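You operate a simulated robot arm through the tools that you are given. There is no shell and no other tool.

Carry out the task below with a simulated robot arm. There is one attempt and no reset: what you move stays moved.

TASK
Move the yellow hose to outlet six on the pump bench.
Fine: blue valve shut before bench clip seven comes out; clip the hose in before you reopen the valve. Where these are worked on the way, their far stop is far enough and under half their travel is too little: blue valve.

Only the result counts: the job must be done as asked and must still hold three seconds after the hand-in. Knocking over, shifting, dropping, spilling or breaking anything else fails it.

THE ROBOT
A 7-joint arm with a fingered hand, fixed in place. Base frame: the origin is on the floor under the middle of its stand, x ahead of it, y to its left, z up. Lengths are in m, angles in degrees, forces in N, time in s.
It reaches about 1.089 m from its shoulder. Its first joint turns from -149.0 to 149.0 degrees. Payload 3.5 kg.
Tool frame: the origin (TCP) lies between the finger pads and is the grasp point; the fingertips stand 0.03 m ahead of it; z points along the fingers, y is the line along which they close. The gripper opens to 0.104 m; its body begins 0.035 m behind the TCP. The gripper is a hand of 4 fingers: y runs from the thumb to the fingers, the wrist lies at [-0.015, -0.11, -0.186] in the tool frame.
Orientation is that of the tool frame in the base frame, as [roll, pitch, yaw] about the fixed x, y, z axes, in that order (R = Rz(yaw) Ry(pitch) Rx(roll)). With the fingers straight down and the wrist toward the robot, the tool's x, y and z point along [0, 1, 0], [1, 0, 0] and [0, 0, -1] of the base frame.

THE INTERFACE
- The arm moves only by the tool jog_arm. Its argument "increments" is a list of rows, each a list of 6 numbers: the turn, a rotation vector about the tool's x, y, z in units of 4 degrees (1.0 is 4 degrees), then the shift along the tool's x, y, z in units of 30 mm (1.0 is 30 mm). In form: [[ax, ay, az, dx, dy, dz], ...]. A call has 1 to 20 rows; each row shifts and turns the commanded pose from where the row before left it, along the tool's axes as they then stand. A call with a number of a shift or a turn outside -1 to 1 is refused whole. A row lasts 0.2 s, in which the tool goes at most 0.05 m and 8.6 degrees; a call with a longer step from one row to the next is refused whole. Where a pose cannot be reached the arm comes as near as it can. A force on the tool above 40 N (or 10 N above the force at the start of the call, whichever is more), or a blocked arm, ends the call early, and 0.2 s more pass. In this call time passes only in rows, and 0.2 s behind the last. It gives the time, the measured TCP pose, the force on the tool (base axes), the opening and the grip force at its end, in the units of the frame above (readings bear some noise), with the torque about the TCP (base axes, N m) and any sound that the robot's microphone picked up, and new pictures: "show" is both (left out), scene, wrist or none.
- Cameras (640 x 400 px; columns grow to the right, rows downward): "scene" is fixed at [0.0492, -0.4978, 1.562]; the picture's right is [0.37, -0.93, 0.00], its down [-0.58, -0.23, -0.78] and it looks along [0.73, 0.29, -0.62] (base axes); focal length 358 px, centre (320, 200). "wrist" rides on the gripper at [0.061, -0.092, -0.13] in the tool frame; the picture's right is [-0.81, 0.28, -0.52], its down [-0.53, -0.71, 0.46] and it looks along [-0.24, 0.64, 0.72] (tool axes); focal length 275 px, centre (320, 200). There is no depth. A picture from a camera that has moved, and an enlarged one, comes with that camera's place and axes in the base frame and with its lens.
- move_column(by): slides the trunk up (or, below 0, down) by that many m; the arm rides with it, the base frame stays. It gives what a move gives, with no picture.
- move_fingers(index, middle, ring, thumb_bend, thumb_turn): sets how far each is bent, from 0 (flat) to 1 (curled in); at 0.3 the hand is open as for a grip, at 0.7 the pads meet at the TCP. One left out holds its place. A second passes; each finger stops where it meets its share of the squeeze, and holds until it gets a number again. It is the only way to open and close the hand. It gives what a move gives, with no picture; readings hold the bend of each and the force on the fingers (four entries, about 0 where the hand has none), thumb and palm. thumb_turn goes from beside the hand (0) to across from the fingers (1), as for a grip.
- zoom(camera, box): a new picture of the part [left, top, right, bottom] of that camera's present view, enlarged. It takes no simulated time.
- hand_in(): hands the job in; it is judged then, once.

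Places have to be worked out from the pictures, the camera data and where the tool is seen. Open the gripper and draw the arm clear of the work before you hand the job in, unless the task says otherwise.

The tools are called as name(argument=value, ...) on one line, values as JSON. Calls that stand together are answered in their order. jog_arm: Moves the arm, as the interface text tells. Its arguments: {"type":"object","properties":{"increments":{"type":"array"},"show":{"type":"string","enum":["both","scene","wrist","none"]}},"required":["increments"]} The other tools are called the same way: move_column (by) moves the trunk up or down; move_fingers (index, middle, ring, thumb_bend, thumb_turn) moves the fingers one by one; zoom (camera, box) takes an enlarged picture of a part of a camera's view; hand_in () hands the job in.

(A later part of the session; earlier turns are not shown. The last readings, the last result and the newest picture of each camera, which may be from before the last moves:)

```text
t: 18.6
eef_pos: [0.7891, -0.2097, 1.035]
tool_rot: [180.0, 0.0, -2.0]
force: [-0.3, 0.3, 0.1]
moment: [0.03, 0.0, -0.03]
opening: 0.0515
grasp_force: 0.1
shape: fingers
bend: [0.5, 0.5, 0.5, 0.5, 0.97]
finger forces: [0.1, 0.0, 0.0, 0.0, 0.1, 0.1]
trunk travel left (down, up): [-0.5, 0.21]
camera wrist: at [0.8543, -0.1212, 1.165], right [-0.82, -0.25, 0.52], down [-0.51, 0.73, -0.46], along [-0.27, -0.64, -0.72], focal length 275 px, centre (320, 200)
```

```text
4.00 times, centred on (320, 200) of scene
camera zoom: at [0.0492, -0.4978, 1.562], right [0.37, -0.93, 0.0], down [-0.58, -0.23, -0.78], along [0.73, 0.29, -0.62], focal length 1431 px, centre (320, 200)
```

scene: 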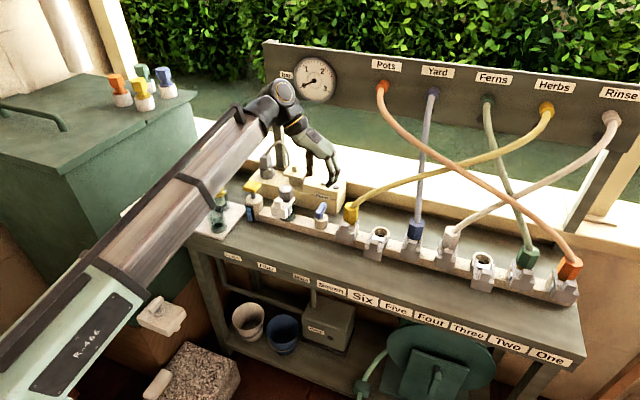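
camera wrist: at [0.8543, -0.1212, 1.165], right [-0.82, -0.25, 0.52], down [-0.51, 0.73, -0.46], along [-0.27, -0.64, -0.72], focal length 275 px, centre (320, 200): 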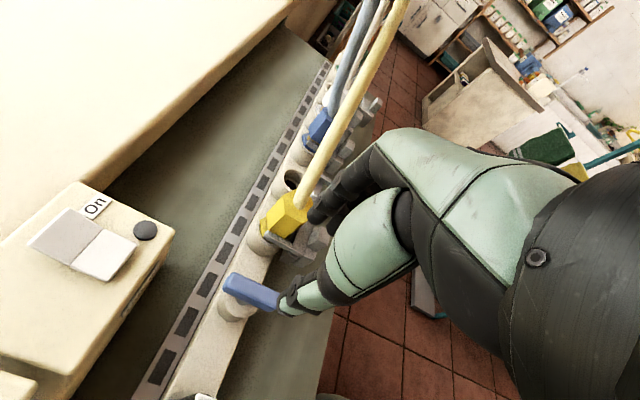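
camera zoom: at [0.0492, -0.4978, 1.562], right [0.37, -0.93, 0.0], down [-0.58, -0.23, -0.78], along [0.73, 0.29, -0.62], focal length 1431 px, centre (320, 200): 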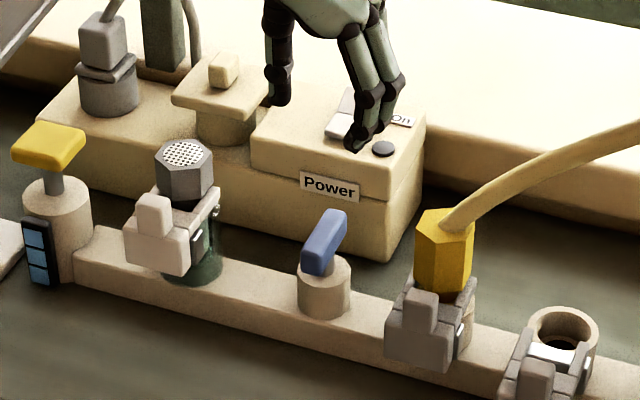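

The blue handle is now clearly crosswise (shut) and the valve stayed put. Next, clip seven: with this yaw the hand pinches along y, so I move above its tab at about (0.738, -0.297), staying in front of the hose.

move_fingers(index=0.46, middle=0.46, ring=0.4, thumb_bend=0.46)

jog_arm(increments=[[0, 0, -0.5, -1, 0, 0], [0, 0, 0, -0.7, 0.7, 0], [0, 0, 0, 0, 1, 0], [0, 0, 0, 0, 1, 0], [0, 0, 0, 0, 0.2, 0.6]])

zoom(camera="wrist", box=[200, 140, 400, 340])

zoom(camera="scene", box=[300, 150, 400, 250])

```text
t: 19.6
eef_pos: [0.7899, -0.2093, 1.0345]
tool_rot: [180.0, 0.0, -2.0]
force: [0.1, 0.3, -0.3]
moment: [-0.02, -0.01, 0.03]
opening: 0.0619
grasp_force: 0.0
shape: fingers
bend: [0.46, 0.46, 0.4, 0.46, 0.97]
finger forces: [0.0, 0.1, 0.0, 0.0, 0.0, 0.1]
trunk travel left (down, up): [-0.5, 0.21]
```

```text
t: 20.8
eef_pos: [0.7335, -0.2971, 1.0139]
tool_rot: [179.9, 0.0, 0.0]
force: [-0.2, 0.3, 0.3]
moment: [0.03, 0.01, 0.0]
opening: 0.0622
grasp_force: 0.1
shape: fingers
bend: [0.46, 0.46, 0.4, 0.46, 0.97]
finger forces: [0.0, 0.0, 0.0, 0.0, 0.0, 0.0]
trunk travel left (down, up): [-0.5, 0.21]
camera wrist: at [0.7965, -0.2058, 1.1447], right [-0.81, -0.28, 0.52], down [-0.53, 0.71, -0.46], along [-0.24, -0.64, -0.72], focal length 275 px, centre (320, 200)
```

scene: 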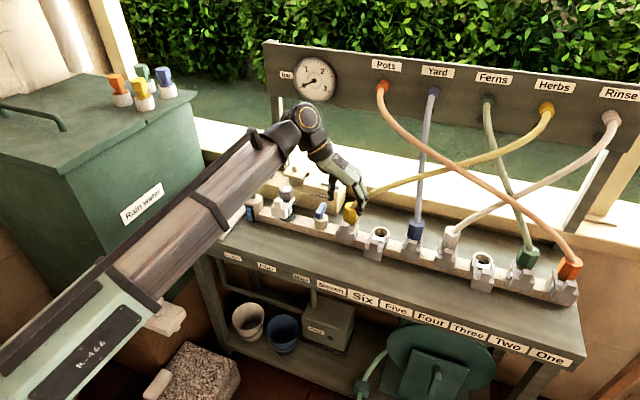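
wrist: 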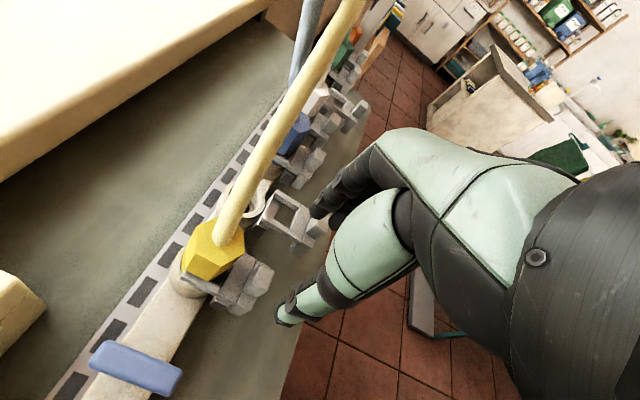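

```text
2.00 times, centred on (300, 240) of wrist
camera zoom: at [0.7965, -0.2058, 1.1447], right [-0.81, -0.28, 0.52], down [-0.53, 0.71, -0.46], along [-0.24, -0.64, -0.72], focal length 551 px, centre (360, 120)
```

zoom: 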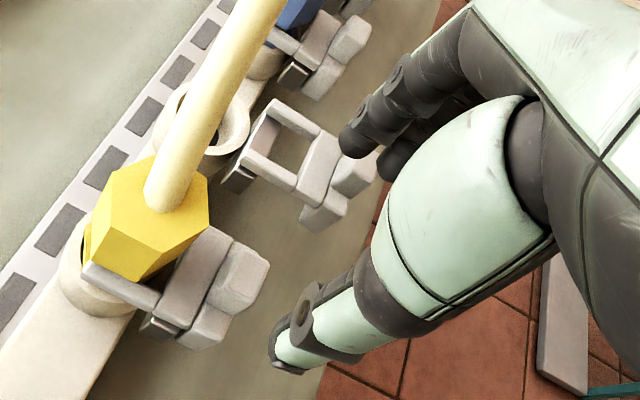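

```text
4.00 times, centred on (350, 200) of scene
camera zoom: at [0.0492, -0.4978, 1.562], right [0.37, -0.93, 0.0], down [-0.58, -0.23, -0.78], along [0.73, 0.29, -0.62], focal length 1431 px, centre (200, 200)
```

zoom: 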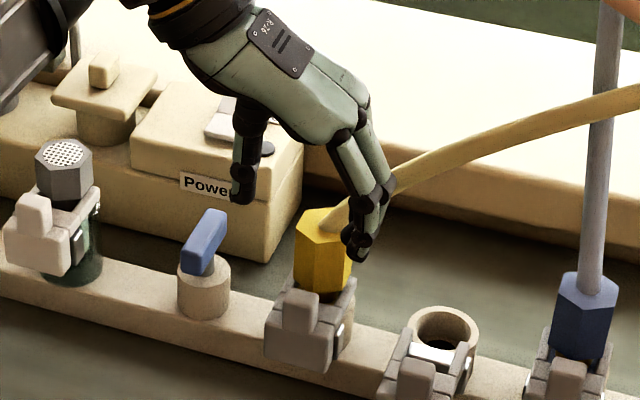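

The view shows the clip well: the tab top is at about (0.743, -0.299, 0.908). I shift ~5 mm to centre it between thumb and index and descend to z≈0.925.

jog_arm(increments=[[0, 0, 0, 0.15, 0.15, 0.8], [0, 0, 0, 0, 0, 0.8], [0, 0, 0, 0, 0, 0.8], [0, 0, 0, 0, 0, 0.5]], show="none")

zoom(camera="wrist", box=[200, 140, 400, 340])

zoom(camera="scene", box=[300, 150, 400, 250])

```text
t: 21.8
eef_pos: [0.7424, -0.3031, 0.9271]
tool_rot: [179.9, -0.1, 0.0]
force: [0.4, 0.1, -0.2]
moment: [-0.01, -0.02, -0.01]
opening: 0.0619
grasp_force: 0.1
shape: fingers
bend: [0.46, 0.46, 0.4, 0.46, 0.97]
finger forces: [0.0, 0.1, 0.1, 0.0, 0.1, 0.0]
trunk travel left (down, up): [-0.5, 0.21]
```

```text
2.00 times, centred on (300, 240) of wrist
camera zoom: at [0.8034, -0.2108, 1.058], right [-0.81, -0.27, 0.52], down [-0.53, 0.71, -0.46], along [-0.24, -0.64, -0.72], focal length 551 px, centre (360, 120)
```

zoom: 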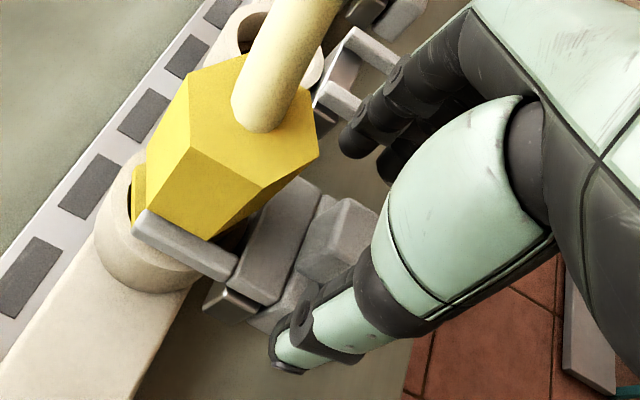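

```text
4.00 times, centred on (350, 200) of scene
camera zoom: at [0.0492, -0.4978, 1.562], right [0.37, -0.93, 0.0], down [-0.58, -0.23, -0.78], along [0.73, 0.29, -0.62], focal length 1431 px, centre (200, 200)
```

zoom: 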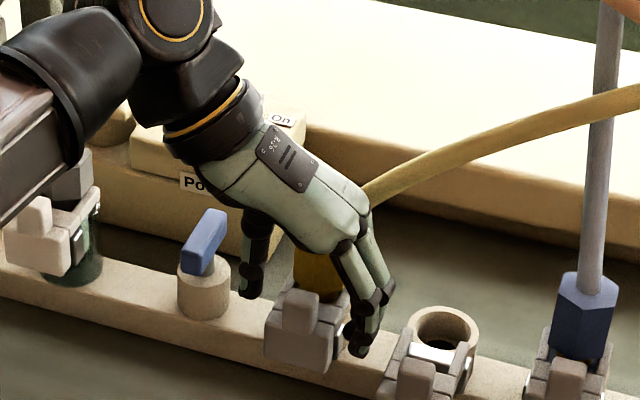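

Thumb (≈0.743) and index (≈0.750) straddle the tab whose top is at about (0.745, -0.301). I lower another 11 mm and pinch the tab.

jog_arm(increments=[[0, 0, 0, 0.05, 0, 0.37]], show="none")

move_fingers(index=0.72, middle=0.68, thumb_bend=0.72)

zoom(camera="wrist", box=[200, 140, 400, 340])

zoom(camera="scene", box=[300, 150, 400, 250])

```text
t: 22.2
eef_pos: [0.7427, -0.3026, 0.9166]
tool_rot: [180.0, 0.0, 0.0]
force: [-0.9, 0.3, -0.3]
moment: [0.0, 0.01, -0.02]
opening: 0.0623
grasp_force: 0.0
shape: fingers
bend: [0.46, 0.46, 0.4, 0.46, 0.97]
finger forces: [0.0, 0.0, 0.0, 0.0, 0.0, 0.0]
trunk travel left (down, up): [-0.5, 0.21]
```

```text
t: 23.2
eef_pos: [0.742, -0.3011, 0.9175]
tool_rot: [179.9, -0.1, 0.1]
force: [1.2, -9.7, 13.5]
moment: [-0.68, 0.16, 0.07]
opening: 0.026
grasp_force: 21.2
shape: fingers
bend: [0.6, 0.6, 0.4, 0.61, 0.97]
finger forces: [9.2, 23.5, 0.1, 0.0, 9.6, 0.0]
trunk travel left (down, up): [-0.5, 0.21]
```

```text
2.00 times, centred on (300, 240) of wrist
camera zoom: at [0.8039, -0.2118, 1.0486], right [-0.81, -0.27, 0.52], down [-0.53, 0.71, -0.46], along [-0.24, -0.65, -0.72], focal length 551 px, centre (360, 120)
```

zoom: 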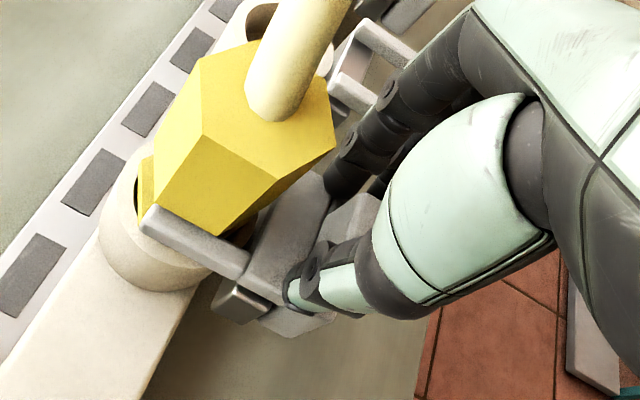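

```text
4.00 times, centred on (350, 200) of scene
camera zoom: at [0.0492, -0.4978, 1.562], right [0.37, -0.93, 0.0], down [-0.58, -0.23, -0.78], along [0.73, 0.29, -0.62], focal length 1431 px, centre (200, 200)
```

zoom: 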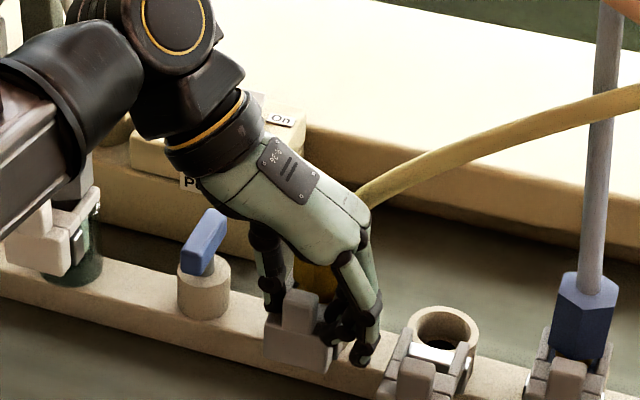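

The tab is pinched firmly (index 9 N, middle 23 N, thumb 10 N). I now draw the clip straight out toward the robot (-x) in small steps.

jog_arm(increments=[[0, 0, 0, -0.2, 0, -0.05], [0, 0, 0, -0.25, 0, 0], [0, 0, 0, -0.25, 0, 0]], show="none")

zoom(camera="wrist", box=[200, 140, 400, 340])

zoom(camera="scene", box=[300, 150, 400, 250])

```text
t: 24.0
eef_pos: [0.7218, -0.3025, 0.9182]
tool_rot: [-180.0, -0.1, -0.1]
force: [0.7, -12.1, 20.5]
moment: [-0.61, 0.1, 0.1]
opening: 0.023
grasp_force: 24.0
shape: fingers
bend: [0.59, 0.59, 0.4, 0.65, 0.97]
finger forces: [9.7, 23.2, 0.0, 0.0, 15.3, 0.1]
trunk travel left (down, up): [-0.5, 0.21]
```

```text
2.00 times, centred on (300, 240) of wrist
camera zoom: at [0.7833, -0.2106, 1.049], right [-0.81, -0.27, 0.52], down [-0.53, 0.71, -0.46], along [-0.24, -0.65, -0.72], focal length 551 px, centre (360, 120)
```

zoom: 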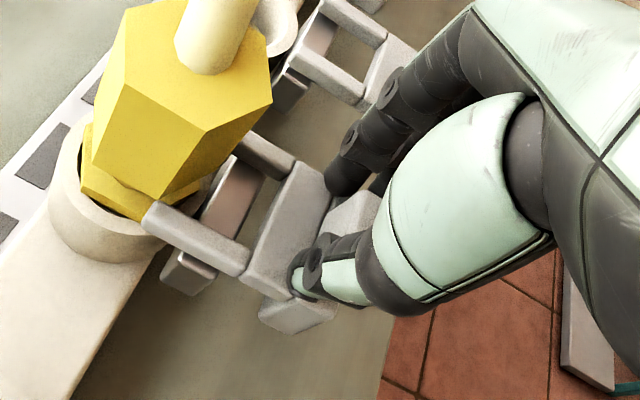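

```text
4.00 times, centred on (350, 200) of scene
camera zoom: at [0.0492, -0.4978, 1.562], right [0.37, -0.93, 0.0], down [-0.58, -0.23, -0.78], along [0.73, 0.29, -0.62], focal length 1431 px, centre (200, 200)
```

zoom: 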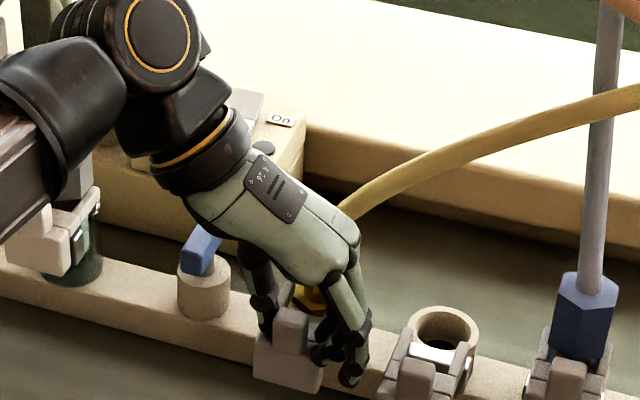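

The clip is sliding out (about 2 cm so far). I keep pulling to its stop, expected near 3 cm.

jog_arm(increments=[[0, 0, 0, -0.2, 0, 0], [0, 0, 0, -0.2, 0, 0]], show="none")

zoom(camera="wrist", box=[200, 140, 400, 340])

zoom(camera="scene", box=[300, 180, 400, 280])

```text
t: 24.6
eef_pos: [0.7109, -0.3014, 0.9186]
tool_rot: [180.0, 0.0, 0.0]
force: [1.3, -13.6, 15.2]
moment: [-0.81, 0.16, 0.09]
opening: 0.0227
grasp_force: 21.8
shape: fingers
bend: [0.58, 0.59, 0.4, 0.65, 0.97]
finger forces: [10.1, 23.8, 0.0, 0.0, 9.7, 0.0]
trunk travel left (down, up): [-0.5, 0.21]
```

```text
2.00 times, centred on (300, 240) of wrist
camera zoom: at [0.7719, -0.2103, 1.0491], right [-0.81, -0.27, 0.52], down [-0.53, 0.71, -0.46], along [-0.24, -0.64, -0.72], focal length 551 px, centre (360, 120)
```

zoom: 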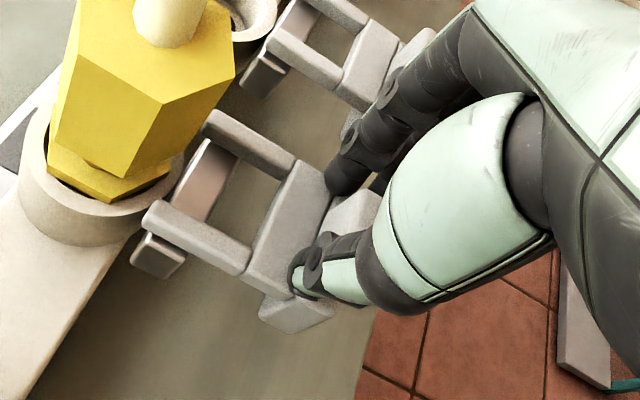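

```text
4.00 times, centred on (350, 230) of scene
camera zoom: at [0.0492, -0.4978, 1.562], right [0.37, -0.93, 0.0], down [-0.58, -0.23, -0.78], along [0.73, 0.29, -0.62], focal length 1431 px, centre (200, 80)
```

zoom: 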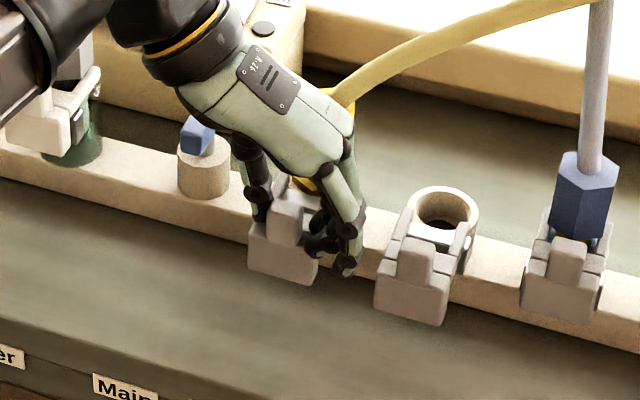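

Clip seven is now out about 31 mm, about level with clip six. I pull a few more mm to make sure it's at its stop.

jog_arm(increments=[[0, 0, 0, -0.12, 0, 0], [0, 0, 0, -0.08, 0, 0]], show="none")

zoom(camera="wrist", box=[200, 140, 400, 340])

```text
t: 25.2
eef_pos: [0.7061, -0.3006, 0.9184]
tool_rot: [180.0, -0.1, -0.1]
force: [7.1, -15.1, 11.9]
moment: [-0.94, -0.04, 0.17]
opening: 0.0229
grasp_force: 20.7
shape: fingers
bend: [0.57, 0.58, 0.4, 0.65, 0.97]
finger forces: [10.4, 25.0, 0.1, 0.0, 6.8, 0.0]
trunk travel left (down, up): [-0.5, 0.21]
```

```text
2.00 times, centred on (300, 240) of wrist
camera zoom: at [0.7673, -0.2096, 1.0492], right [-0.81, -0.28, 0.52], down [-0.53, 0.71, -0.46], along [-0.24, -0.64, -0.72], focal length 551 px, centre (360, 120)
```

zoom: 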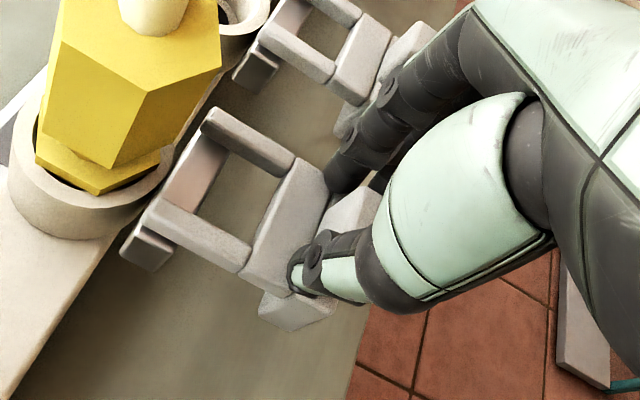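

The pull force now rises (7 N), so the clip is at its stop. I release the tab and lift away.

move_fingers(index=0.46, middle=0.46, thumb_bend=0.46)

jog_arm(increments=[[0, 0, 0, 0, 0, -1], [0, 0, 0, 0, 0, -1], [0, 0, 0, 0, 0, -1], [0, 0, 0, -0.8, 0, -1], [0, 0, 0, -1, 0, -0.8]])

zoom(camera="scene", box=[300, 180, 400, 280])

zoom(camera="wrist", box=[140, 140, 340, 300])

```text
t: 26.2
eef_pos: [0.7061, -0.2989, 0.9193]
tool_rot: [179.9, 0.1, -0.1]
force: [-0.3, 0.3, -0.8]
moment: [0.0, 0.03, 0.0]
opening: 0.062
grasp_force: 0.1
shape: fingers
bend: [0.46, 0.46, 0.4, 0.46, 0.97]
finger forces: [0.0, 0.0, 0.0, 0.0, 0.1, 0.0]
trunk travel left (down, up): [-0.5, 0.21]
```

```text
t: 27.4
eef_pos: [0.6479, -0.3017, 1.0608]
tool_rot: [-180.0, 0.1, 0.0]
force: [-0.3, 1.0, 0.8]
moment: [-0.02, -0.02, 0.0]
opening: 0.0621
grasp_force: 0.0
shape: fingers
bend: [0.46, 0.46, 0.4, 0.46, 0.97]
finger forces: [0.0, 0.1, 0.0, 0.0, 0.0, 0.0]
trunk travel left (down, up): [-0.5, 0.21]
camera wrist: at [0.7099, -0.2108, 1.1909], right [-0.81, -0.27, 0.52], down [-0.53, 0.71, -0.46], along [-0.24, -0.64, -0.72], focal length 275 px, centre (320, 200)
```

scene: 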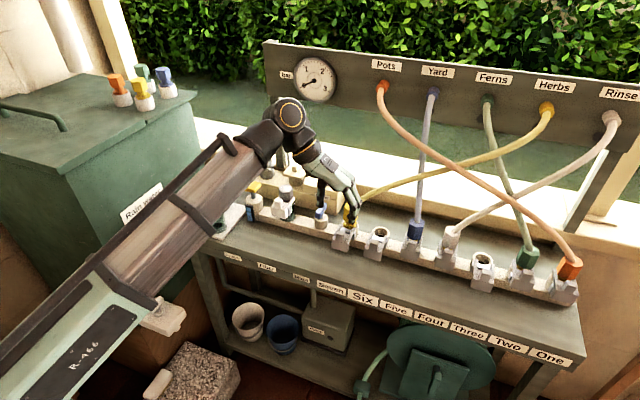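
wrist: 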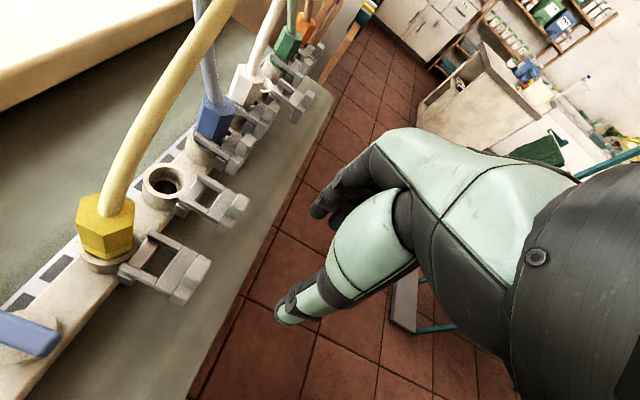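

```text
4.00 times, centred on (350, 230) of scene
camera zoom: at [0.0492, -0.4978, 1.562], right [0.37, -0.93, 0.0], down [-0.58, -0.23, -0.78], along [0.73, 0.29, -0.62], focal length 1431 px, centre (200, 80)
```

zoom: 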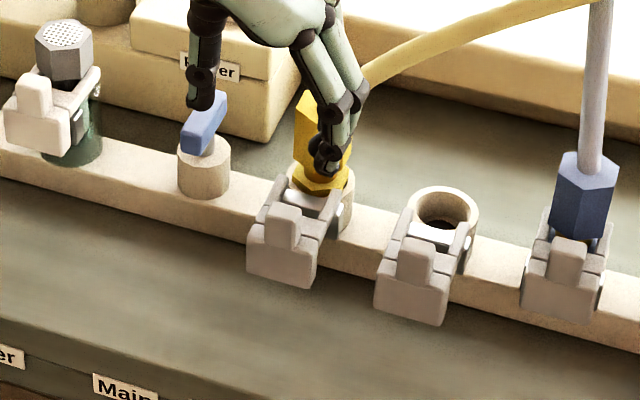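

```text
2.50 times, centred on (240, 220) of wrist
camera zoom: at [0.7099, -0.2108, 1.1909], right [-0.81, -0.27, 0.52], down [-0.53, 0.71, -0.46], along [-0.24, -0.64, -0.72], focal length 688 px, centre (520, 150)
```

zoom: 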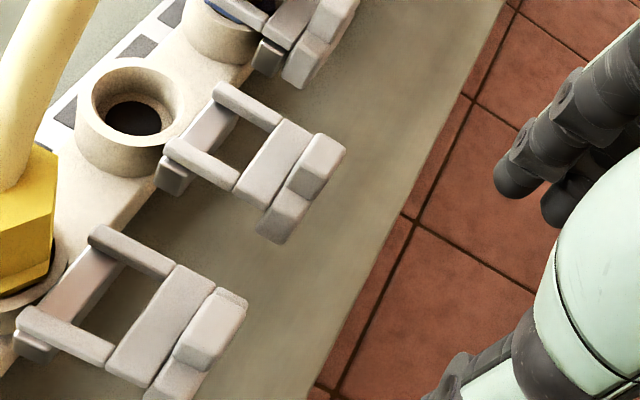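

Clip seven is fully out, level with clip six (both tabs near x≈0.707). The yellow hose rises from the plug toward -y, so I'll grip the plug with the hand leaning in from the +y side; I first rotate the hand back to yaw 90° in free space.

jog_arm(increments=[[0, 0, -1, 0, 0, -0.1], [0, 0, -1, 0, 0, -0.1], [0, 0, -1, 0, 0, -0.1], [0, 0, -1, 0, 0, -0.1], [0, 0, -1, 0, 0, -0.1], [0, 0, -1, 0, 0, -0.1], [0, 0, -1, 0, 0, -0.1], [0, 0, -1, 0, 0, -0.1], [0, 0, -1, 0, 0, -0.1], [0, 0, -1, 0, 0, -0.1], [0, 0, -1, 0, 0, -0.1], [0, 0, -1, 0, 0, -0.1], [0, 0, -1, 0, 0, -0.1], [0, 0, -1, 0, 0, -0.1], [0, 0, -1, 0, 0, -0.1], [0, 0, -1, 0, 0, -0.1], [0, 0, -1, 0, 0, -0.1], [0, 0, -1, 0, 0, -0.1], [0, 0, -1, 0, 0, -0.1], [0, 0, -1, 0, 0, -0.1]], show="scene")

jog_arm(increments=[[0, 0, -1, 0.5, 0, 0], [0, 0, -1, 0.5, 0, 0], [0, 0, -0.5, 0.5, 0, 0], [0, -1, 0, 0, 0, 0], [0, -1, 0, 0, 0, 0], [0, -1, 0, 0, 0, 0], [0, -1, 0, 0, 0, 0], [0, -1, 0, 0, 0, 0], [0, -1, 0, 0, 0, 0]], show="both")

```text
t: 31.6
eef_pos: [0.6502, -0.3007, 1.1235]
tool_rot: [-179.9, 0.0, 80.1]
force: [0.1, 0.1, 0.9]
moment: [0.02, 0.0, -0.01]
opening: 0.0621
grasp_force: 0.1
shape: fingers
bend: [0.46, 0.46, 0.4, 0.46, 0.97]
finger forces: [0.0, 0.1, 0.0, 0.1, 0.1, 0.0]
trunk travel left (down, up): [-0.5, 0.21]
```

scene: 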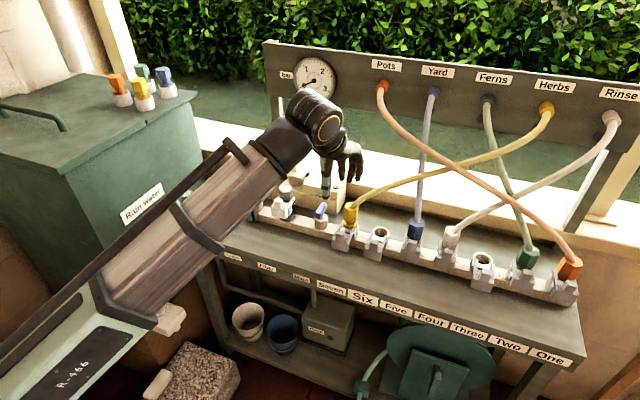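

```text
t: 33.6
eef_pos: [0.6545, -0.2554, 1.122]
tool_rot: [-180.0, 24.2, 90.0]
force: [-0.7, 0.3, -0.5]
moment: [0.02, -0.01, 0.02]
opening: 0.0619
grasp_force: 0.0
shape: fingers
bend: [0.46, 0.46, 0.4, 0.46, 0.97]
finger forces: [0.1, 0.0, 0.0, 0.0, 0.0, 0.0]
trunk travel left (down, up): [-0.5, 0.21]
camera wrist: at [0.5641, -0.1471, 1.2168], right [0.27, -0.53, 0.8], down [-0.71, -0.67, -0.2], along [0.64, -0.52, -0.56], focal length 275 px, centre (320, 200)
```

scene: 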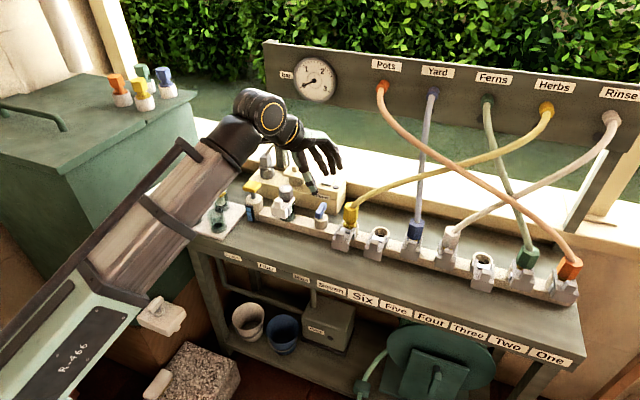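
wrist: 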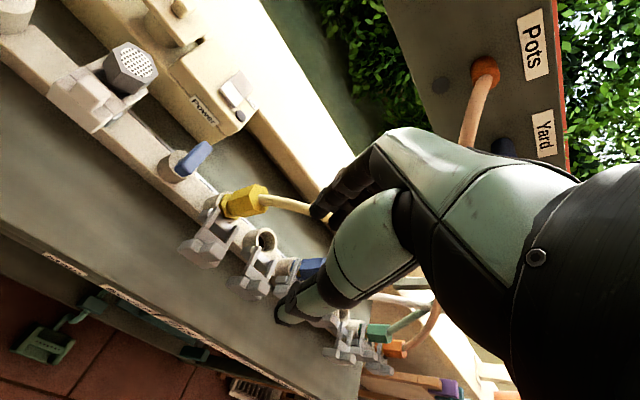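

The tilt is in the right direction (fingers now leaning toward -y). I continue tilting to about 52° and open the fingers a little for the 4 cm hex.

jog_arm(increments=[[0, -1, 0, 0, 0, 0], [0, -1, 0, 0, 0, 0], [0, -1, 0, 0, 0, 0], [0, -1, 0, 0, 0, 0], [0, -1, 0, 0, 0, 0], [0, -1, 0, 0, 0, 0], [0, -1, 0, 0, 0, 0]], show="both")

move_fingers(index=0.38, middle=0.38, ring=0.38, thumb_bend=0.38)

zoom(camera="scene", box=[230, 80, 390, 260])

zoom(camera="wrist", box=[120, 130, 340, 330])

```text
t: 35.2
eef_pos: [0.6567, -0.2556, 1.1231]
tool_rot: [180.0, 52.1, 89.9]
force: [-0.3, -1.3, 0.9]
moment: [0.04, -0.01, 0.01]
opening: 0.0617
grasp_force: 0.0
shape: fingers
bend: [0.46, 0.46, 0.4, 0.46, 0.97]
finger forces: [0.1, 0.0, 0.0, 0.0, 0.0, 0.0]
trunk travel left (down, up): [-0.5, 0.21]
camera wrist: at [0.5643, -0.1155, 1.155], right [0.28, -0.09, 0.96], down [-0.71, -0.69, 0.14], along [0.64, -0.72, -0.25], focal length 275 px, centre (320, 200)
```

scene: 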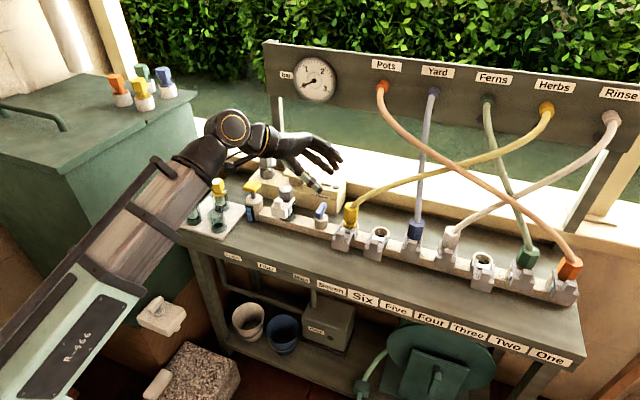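
wrist: 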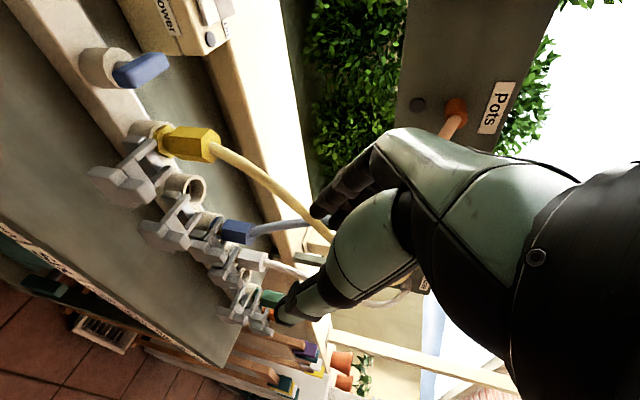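

```text
t: 36.2
eef_pos: [0.6559, -0.2555, 1.1237]
tool_rot: [180.0, 52.0, 90.0]
force: [0.1, -0.3, -0.4]
moment: [-0.01, 0.01, 0.0]
opening: 0.0825
grasp_force: 0.1
shape: fingers
bend: [0.38, 0.38, 0.38, 0.38, 0.97]
finger forces: [0.1, 0.0, 0.0, 0.1, 0.0, 0.0]
trunk travel left (down, up): [-0.5, 0.21]
```

```text
2.22 times, centred on (310, 170) of scene
camera zoom: at [0.0492, -0.4978, 1.562], right [0.37, -0.93, 0.0], down [-0.58, -0.23, -0.78], along [0.73, 0.29, -0.62], focal length 795 px, centre (342, 267)
```

zoom: 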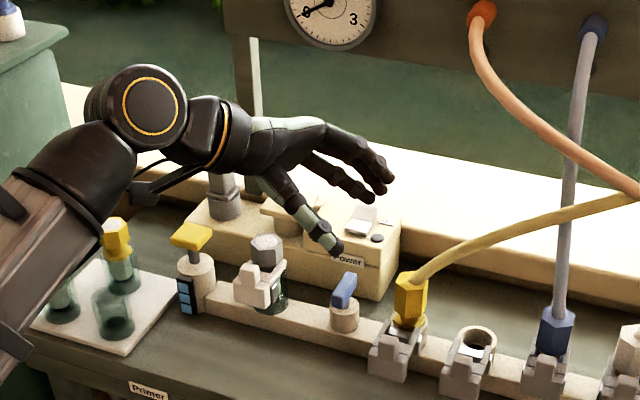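

```text
2.00 times, centred on (230, 230) of wrist
camera zoom: at [0.5644, -0.1155, 1.1552], right [0.28, -0.09, 0.96], down [-0.71, -0.69, 0.14], along [0.64, -0.72, -0.25], focal length 551 px, centre (500, 140)
```

zoom: 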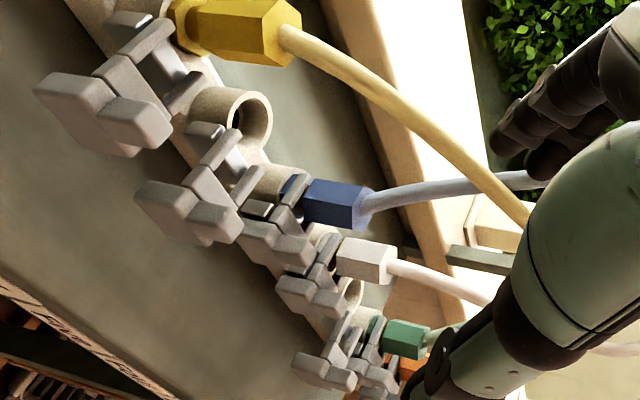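

The hand is open to 8 cm and leaning in well. I move to a pre-grasp point about 10 cm back along the approach direction from the yellow plug (plug axis ≈ (0.783, -0.299)).

jog_arm(increments=[[0, 0, 0, 0.85, 0.85, 0.36], [0, 0, 0, 0.85, 0.85, 0.36], [0, 0, 0, 0.85, 0.85, 0.36], [0, 0, 0, 0.85, 0.85, 0.36], [0, 0, 0, 0.85, 0.85, 0.36]], show="both")

zoom(camera="wrist", box=[160, 110, 400, 310])

zoom(camera="scene", box=[270, 110, 410, 250])

```text
t: 37.4
eef_pos: [0.7799, -0.2224, 0.9866]
tool_rot: [-180.0, 51.9, 90.1]
force: [1.4, 0.1, 0.4]
moment: [0.0, 0.02, 0.04]
opening: 0.0829
grasp_force: 0.2
shape: fingers
bend: [0.38, 0.38, 0.38, 0.38, 0.97]
finger forces: [0.0, 0.0, 0.1, 0.0, 0.1, 0.0]
trunk travel left (down, up): [-0.5, 0.21]
camera wrist: at [0.6874, -0.0827, 1.019], right [0.27, -0.09, 0.96], down [-0.71, -0.69, 0.14], along [0.64, -0.72, -0.25], focal length 275 px, centre (320, 200)
```

scene: 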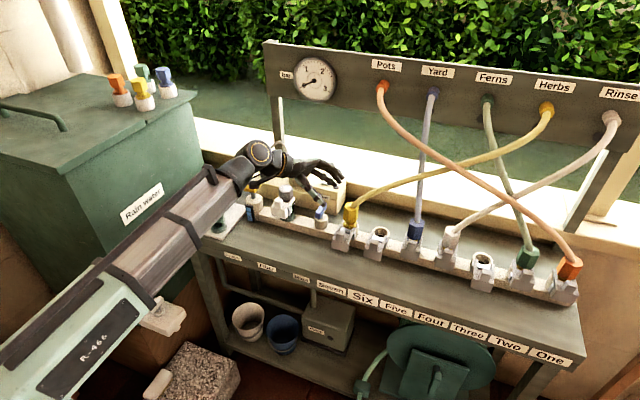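
wrist: 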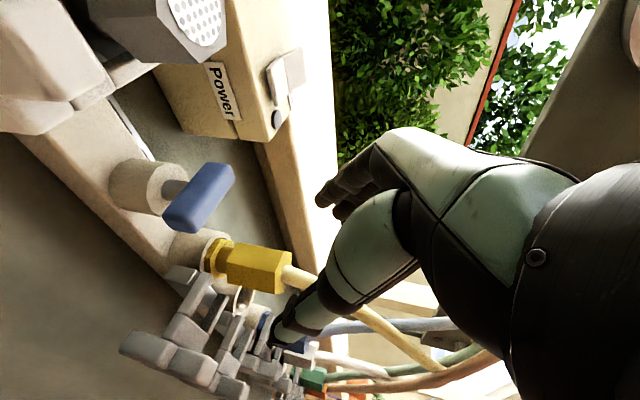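

```text
2.00 times, centred on (280, 210) of wrist
camera zoom: at [0.6874, -0.0827, 1.019], right [0.27, -0.09, 0.96], down [-0.71, -0.69, 0.14], along [0.64, -0.72, -0.25], focal length 551 px, centre (400, 180)
```

zoom: 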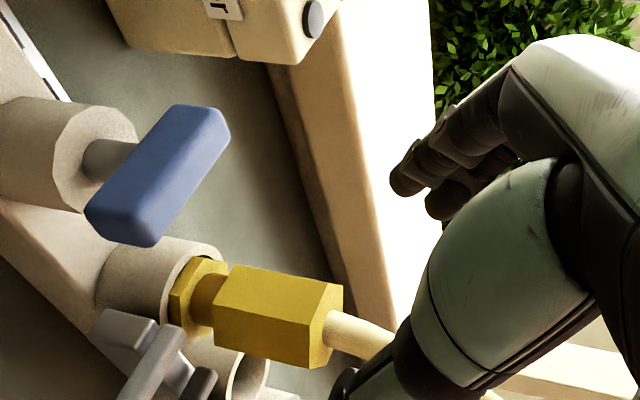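

```text
2.86 times, centred on (340, 180) of scene
camera zoom: at [0.0492, -0.4978, 1.562], right [0.37, -0.93, 0.0], down [-0.58, -0.23, -0.78], along [0.73, 0.29, -0.62], focal length 1022 px, centre (263, 257)
```

zoom: 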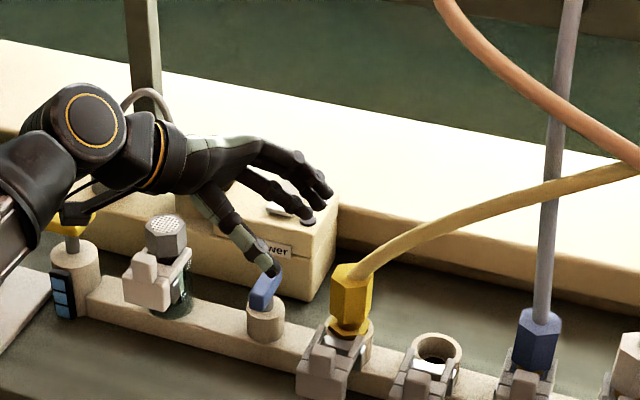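

The thumb (x≈0.727) and index (x≈0.837) are centred on the plug's axis at x≈0.784, with the hex spanning z≈0.89–0.94. I advance along the approach direction, halfway first.

jog_arm(increments=[[0, 0, 0, 0.1, 0.13, 0.6], [0, 0, 0, 0.1, 0, 0.6], [0, 0, 0, 0, 0, 0.6]], show="none")

zoom(camera="wrist", box=[160, 110, 400, 310])

zoom(camera="scene", box=[290, 140, 410, 260])

```text
t: 38.2
eef_pos: [0.7865, -0.2614, 0.9501]
tool_rot: [-180.0, 52.1, 90.0]
force: [0.4, -0.5, 0.5]
moment: [0.02, 0.02, -0.02]
opening: 0.0829
grasp_force: 0.1
shape: fingers
bend: [0.38, 0.38, 0.38, 0.38, 0.97]
finger forces: [0.1, 0.0, 0.0, 0.0, 0.0, 0.1]
trunk travel left (down, up): [-0.5, 0.21]
```

```text
2.00 times, centred on (280, 210) of wrist
camera zoom: at [0.6949, -0.1216, 0.9822], right [0.27, -0.09, 0.96], down [-0.71, -0.69, 0.14], along [0.64, -0.72, -0.25], focal length 551 px, centre (400, 180)
```

zoom: 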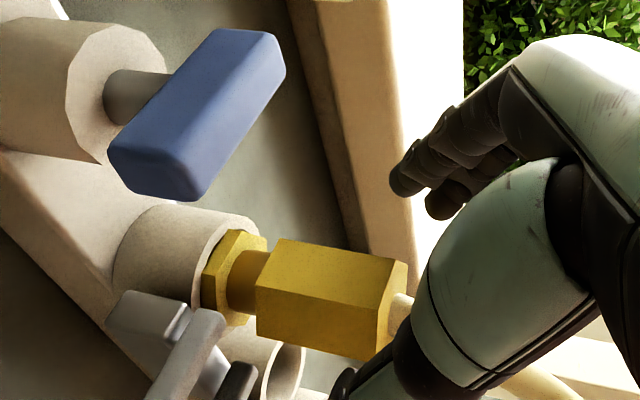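

```text
3.33 times, centred on (350, 200) of scene
camera zoom: at [0.0492, -0.4978, 1.562], right [0.37, -0.93, 0.0], down [-0.58, -0.23, -0.78], along [0.73, 0.29, -0.62], focal length 1192 px, centre (220, 200)
```

zoom: 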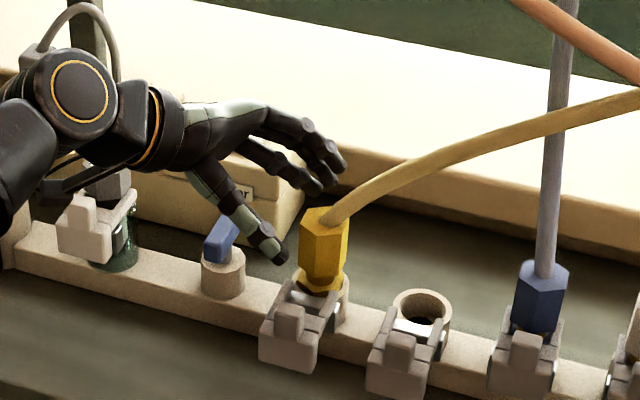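

Still no contact, and the thumb and fingers pass either side of the hex. I advance the last 4.5 cm.

jog_arm(increments=[[0, 0, 0, 0.03, -0.08, 0.5], [0, 0, 0, 0.02, 0, 0.5], [0, 0, 0, 0, 0, 0.5]], show="none")

zoom(camera="wrist", box=[200, 150, 400, 310])

zoom(camera="scene", box=[290, 140, 410, 260])

```text
t: 39.0
eef_pos: [0.7824, -0.2932, 0.9205]
tool_rot: [-179.9, 52.0, 90.0]
force: [0.0, 0.0, 0.1]
moment: [-0.01, 0.04, -0.04]
opening: 0.0825
grasp_force: 0.0
shape: fingers
bend: [0.38, 0.38, 0.38, 0.38, 0.97]
finger forces: [0.0, 0.1, 0.1, 0.0, 0.0, 0.1]
trunk travel left (down, up): [-0.5, 0.21]
```

```text
2.50 times, centred on (300, 230) of wrist
camera zoom: at [0.6914, -0.1532, 0.9521], right [0.28, -0.09, 0.96], down [-0.71, -0.69, 0.14], along [0.64, -0.72, -0.25], focal length 688 px, centre (370, 125)
```

zoom: 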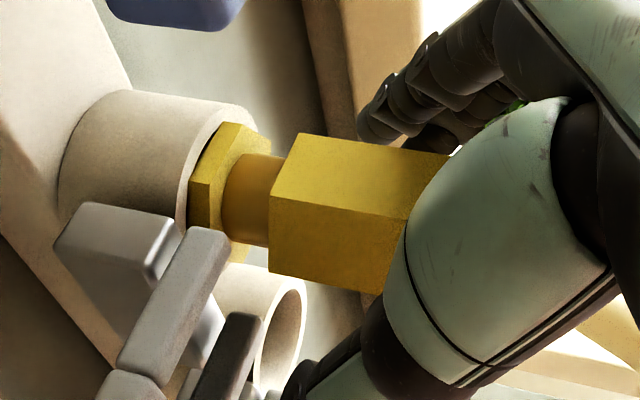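

```text
3.33 times, centred on (350, 200) of scene
camera zoom: at [0.0492, -0.4978, 1.562], right [0.37, -0.93, 0.0], down [-0.58, -0.23, -0.78], along [0.73, 0.29, -0.62], focal length 1192 px, centre (220, 200)
```

zoom: 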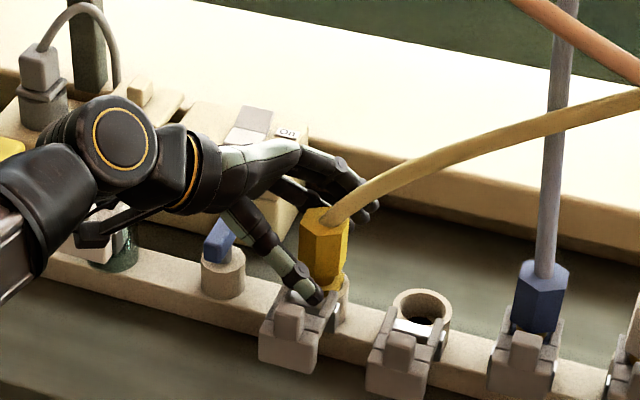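

The plug is between thumb and fingers with no contact. Before closing, I check the clearance between the wrist and the filter unit in an enlarged view.

zoom(camera="scene", box=[240, 160, 360, 250])

zoom(camera="wrist", box=[0, 0, 400, 250])

```text
4.44 times, centred on (300, 205) of scene
camera zoom: at [0.0492, -0.4978, 1.562], right [0.37, -0.93, 0.0], down [-0.58, -0.23, -0.78], along [0.73, 0.29, -0.62], focal length 1590 px, centre (409, 178)
```

zoom: 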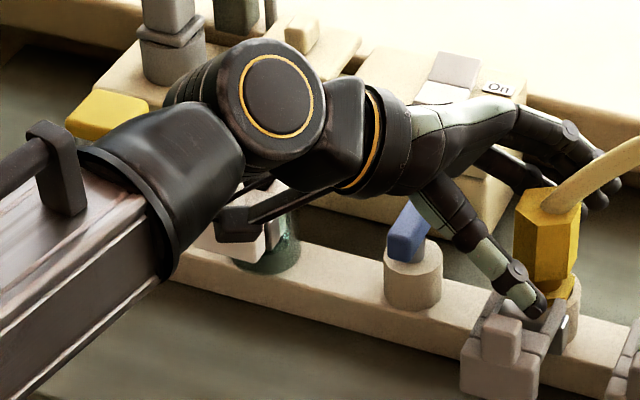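

```text
1.60 times, centred on (200, 125) of wrist
camera zoom: at [0.6914, -0.1532, 0.9521], right [0.28, -0.09, 0.96], down [-0.71, -0.69, 0.14], along [0.64, -0.72, -0.25], focal length 440 px, centre (512, 320)
```

zoom: 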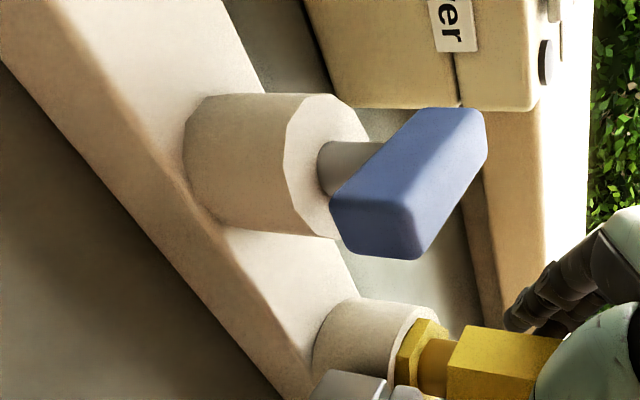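

That dark block is the wrist camera on its bracket, about 4–5 cm clear of the filter. I now close all fingers on the hex.

move_fingers(index=0.62, middle=0.62, ring=0.6, thumb_bend=0.64)

zoom(camera="wrist", box=[200, 150, 400, 310])

zoom(camera="scene", box=[290, 160, 410, 250])

```text
t: 40.0
eef_pos: [0.7834, -0.294, 0.9202]
tool_rot: [-180.0, 52.0, 90.0]
force: [2.2, -0.6, 0.7]
moment: [0.03, -0.07, 0.03]
opening: 0.0297
grasp_force: 3.6
shape: fingers
bend: [0.57, 0.62, 0.6, 0.61, 0.97]
finger forces: [4.7, 0.0, 0.0, 0.0, 2.8, 0.0]
trunk travel left (down, up): [-0.5, 0.21]
```

```text
2.50 times, centred on (300, 230) of wrist
camera zoom: at [0.6915, -0.1533, 0.9524], right [0.28, -0.09, 0.96], down [-0.71, -0.69, 0.14], along [0.64, -0.72, -0.25], focal length 688 px, centre (370, 125)
```

zoom: 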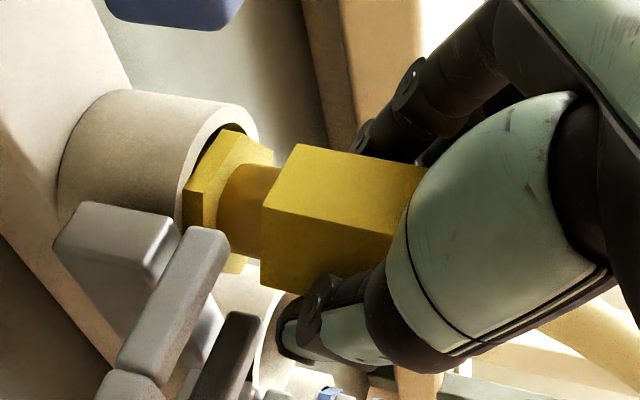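

```text
4.44 times, centred on (350, 205) of scene
camera zoom: at [0.0492, -0.4978, 1.562], right [0.37, -0.93, 0.0], down [-0.58, -0.23, -0.78], along [0.73, 0.29, -0.62], focal length 1590 px, centre (187, 178)
```

zoom: 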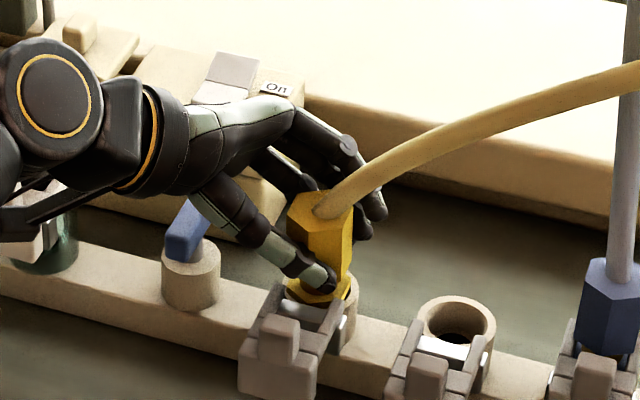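

Only index and thumb tips touched, at the hex's far lower edge, which tipped the plug slightly. I open, back off 2 cm along the approach so the fingertips meet the hex at its middle, then re-close.

move_fingers(index=0.44, middle=0.44, ring=0.44, thumb_bend=0.44)

jog_arm(increments=[[0, 0, 0, 0, 0, -0.6]], show="none")

zoom(camera="wrist", box=[200, 150, 400, 310])

zoom(camera="scene", box=[290, 160, 410, 250])

```text
t: 41.0
eef_pos: [0.7828, -0.2928, 0.9196]
tool_rot: [-180.0, 52.0, 90.0]
force: [-0.4, 0.4, -0.4]
moment: [0.03, 0.0, -0.03]
opening: 0.0672
grasp_force: 0.1
shape: fingers
bend: [0.44, 0.44, 0.44, 0.44, 0.97]
finger forces: [0.0, 0.0, 0.0, 0.0, 0.0, 0.1]
trunk travel left (down, up): [-0.5, 0.21]
```

```text
t: 41.4
eef_pos: [0.7823, -0.2805, 0.933]
tool_rot: [-180.0, 52.0, 90.1]
force: [-0.2, -0.3, -0.6]
moment: [0.03, 0.02, 0.0]
opening: 0.0669
grasp_force: 0.0
shape: fingers
bend: [0.44, 0.44, 0.44, 0.44, 0.97]
finger forces: [0.0, 0.0, 0.1, 0.0, 0.1, 0.0]
trunk travel left (down, up): [-0.5, 0.21]
```

```text
2.50 times, centred on (300, 230) of wrist
camera zoom: at [0.691, -0.1395, 0.9642], right [0.28, -0.09, 0.96], down [-0.71, -0.69, 0.14], along [0.64, -0.72, -0.25], focal length 688 px, centre (370, 125)
```

zoom: 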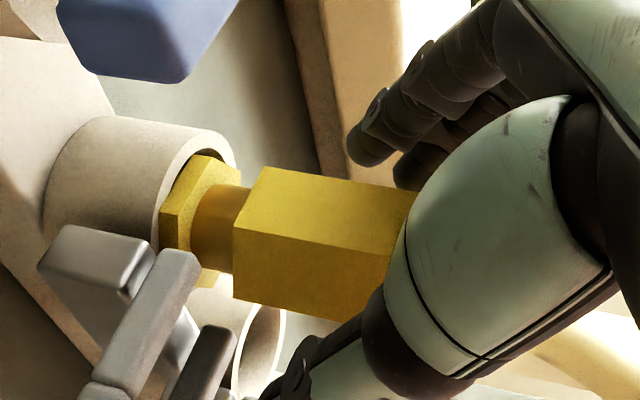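

```text
4.44 times, centred on (350, 205) of scene
camera zoom: at [0.0492, -0.4978, 1.562], right [0.37, -0.93, 0.0], down [-0.58, -0.23, -0.78], along [0.73, 0.29, -0.62], focal length 1590 px, centre (187, 178)
```

zoom: 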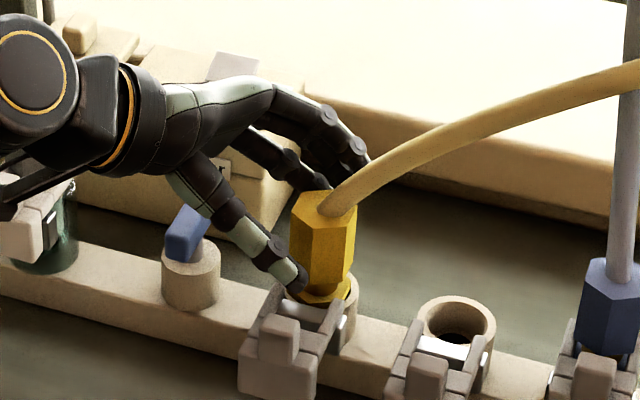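

The plug settled upright again; index tip is at z≈0.914, middle ≈0.927, thumb ≈0.918, all at y≈-0.29 — well placed on the hex. I close index, middle and thumb, keeping the ring finger off the hose.

move_fingers(index=0.62, middle=0.62, thumb_bend=0.64)

zoom(camera="wrist", box=[200, 150, 400, 310])

zoom(camera="scene", box=[290, 160, 410, 250])

```text
t: 42.4
eef_pos: [0.7826, -0.2798, 0.9324]
tool_rot: [180.0, 52.0, 90.1]
force: [2.0, 0.9, 3.1]
moment: [-0.05, -0.08, 0.06]
opening: 0.0327
grasp_force: 5.7
shape: fingers
bend: [0.57, 0.59, 0.44, 0.59, 0.97]
finger forces: [4.0, 2.7, 0.0, 0.0, 4.2, 0.0]
trunk travel left (down, up): [-0.5, 0.21]
```

```text
2.50 times, centred on (300, 230) of wrist
camera zoom: at [0.6911, -0.1391, 0.9643], right [0.27, -0.09, 0.96], down [-0.71, -0.69, 0.14], along [0.64, -0.72, -0.25], focal length 688 px, centre (370, 125)
```

zoom: 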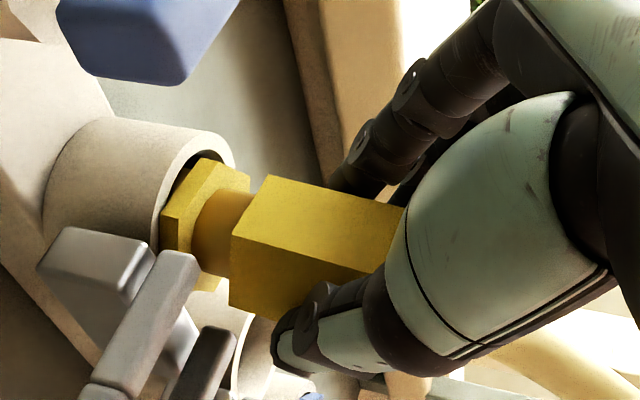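

```text
4.44 times, centred on (350, 205) of scene
camera zoom: at [0.0492, -0.4978, 1.562], right [0.37, -0.93, 0.0], down [-0.58, -0.23, -0.78], along [0.73, 0.29, -0.62], focal length 1590 px, centre (187, 178)
```

zoom: 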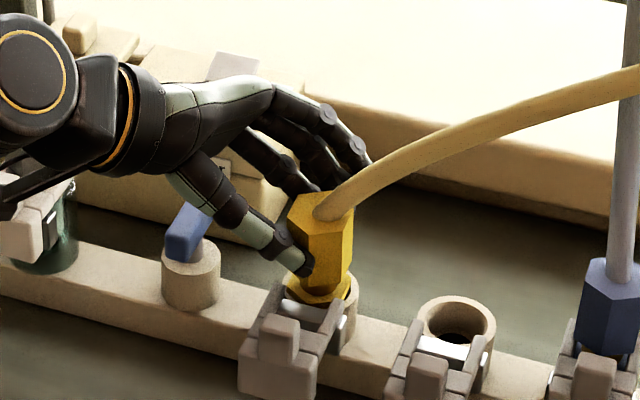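

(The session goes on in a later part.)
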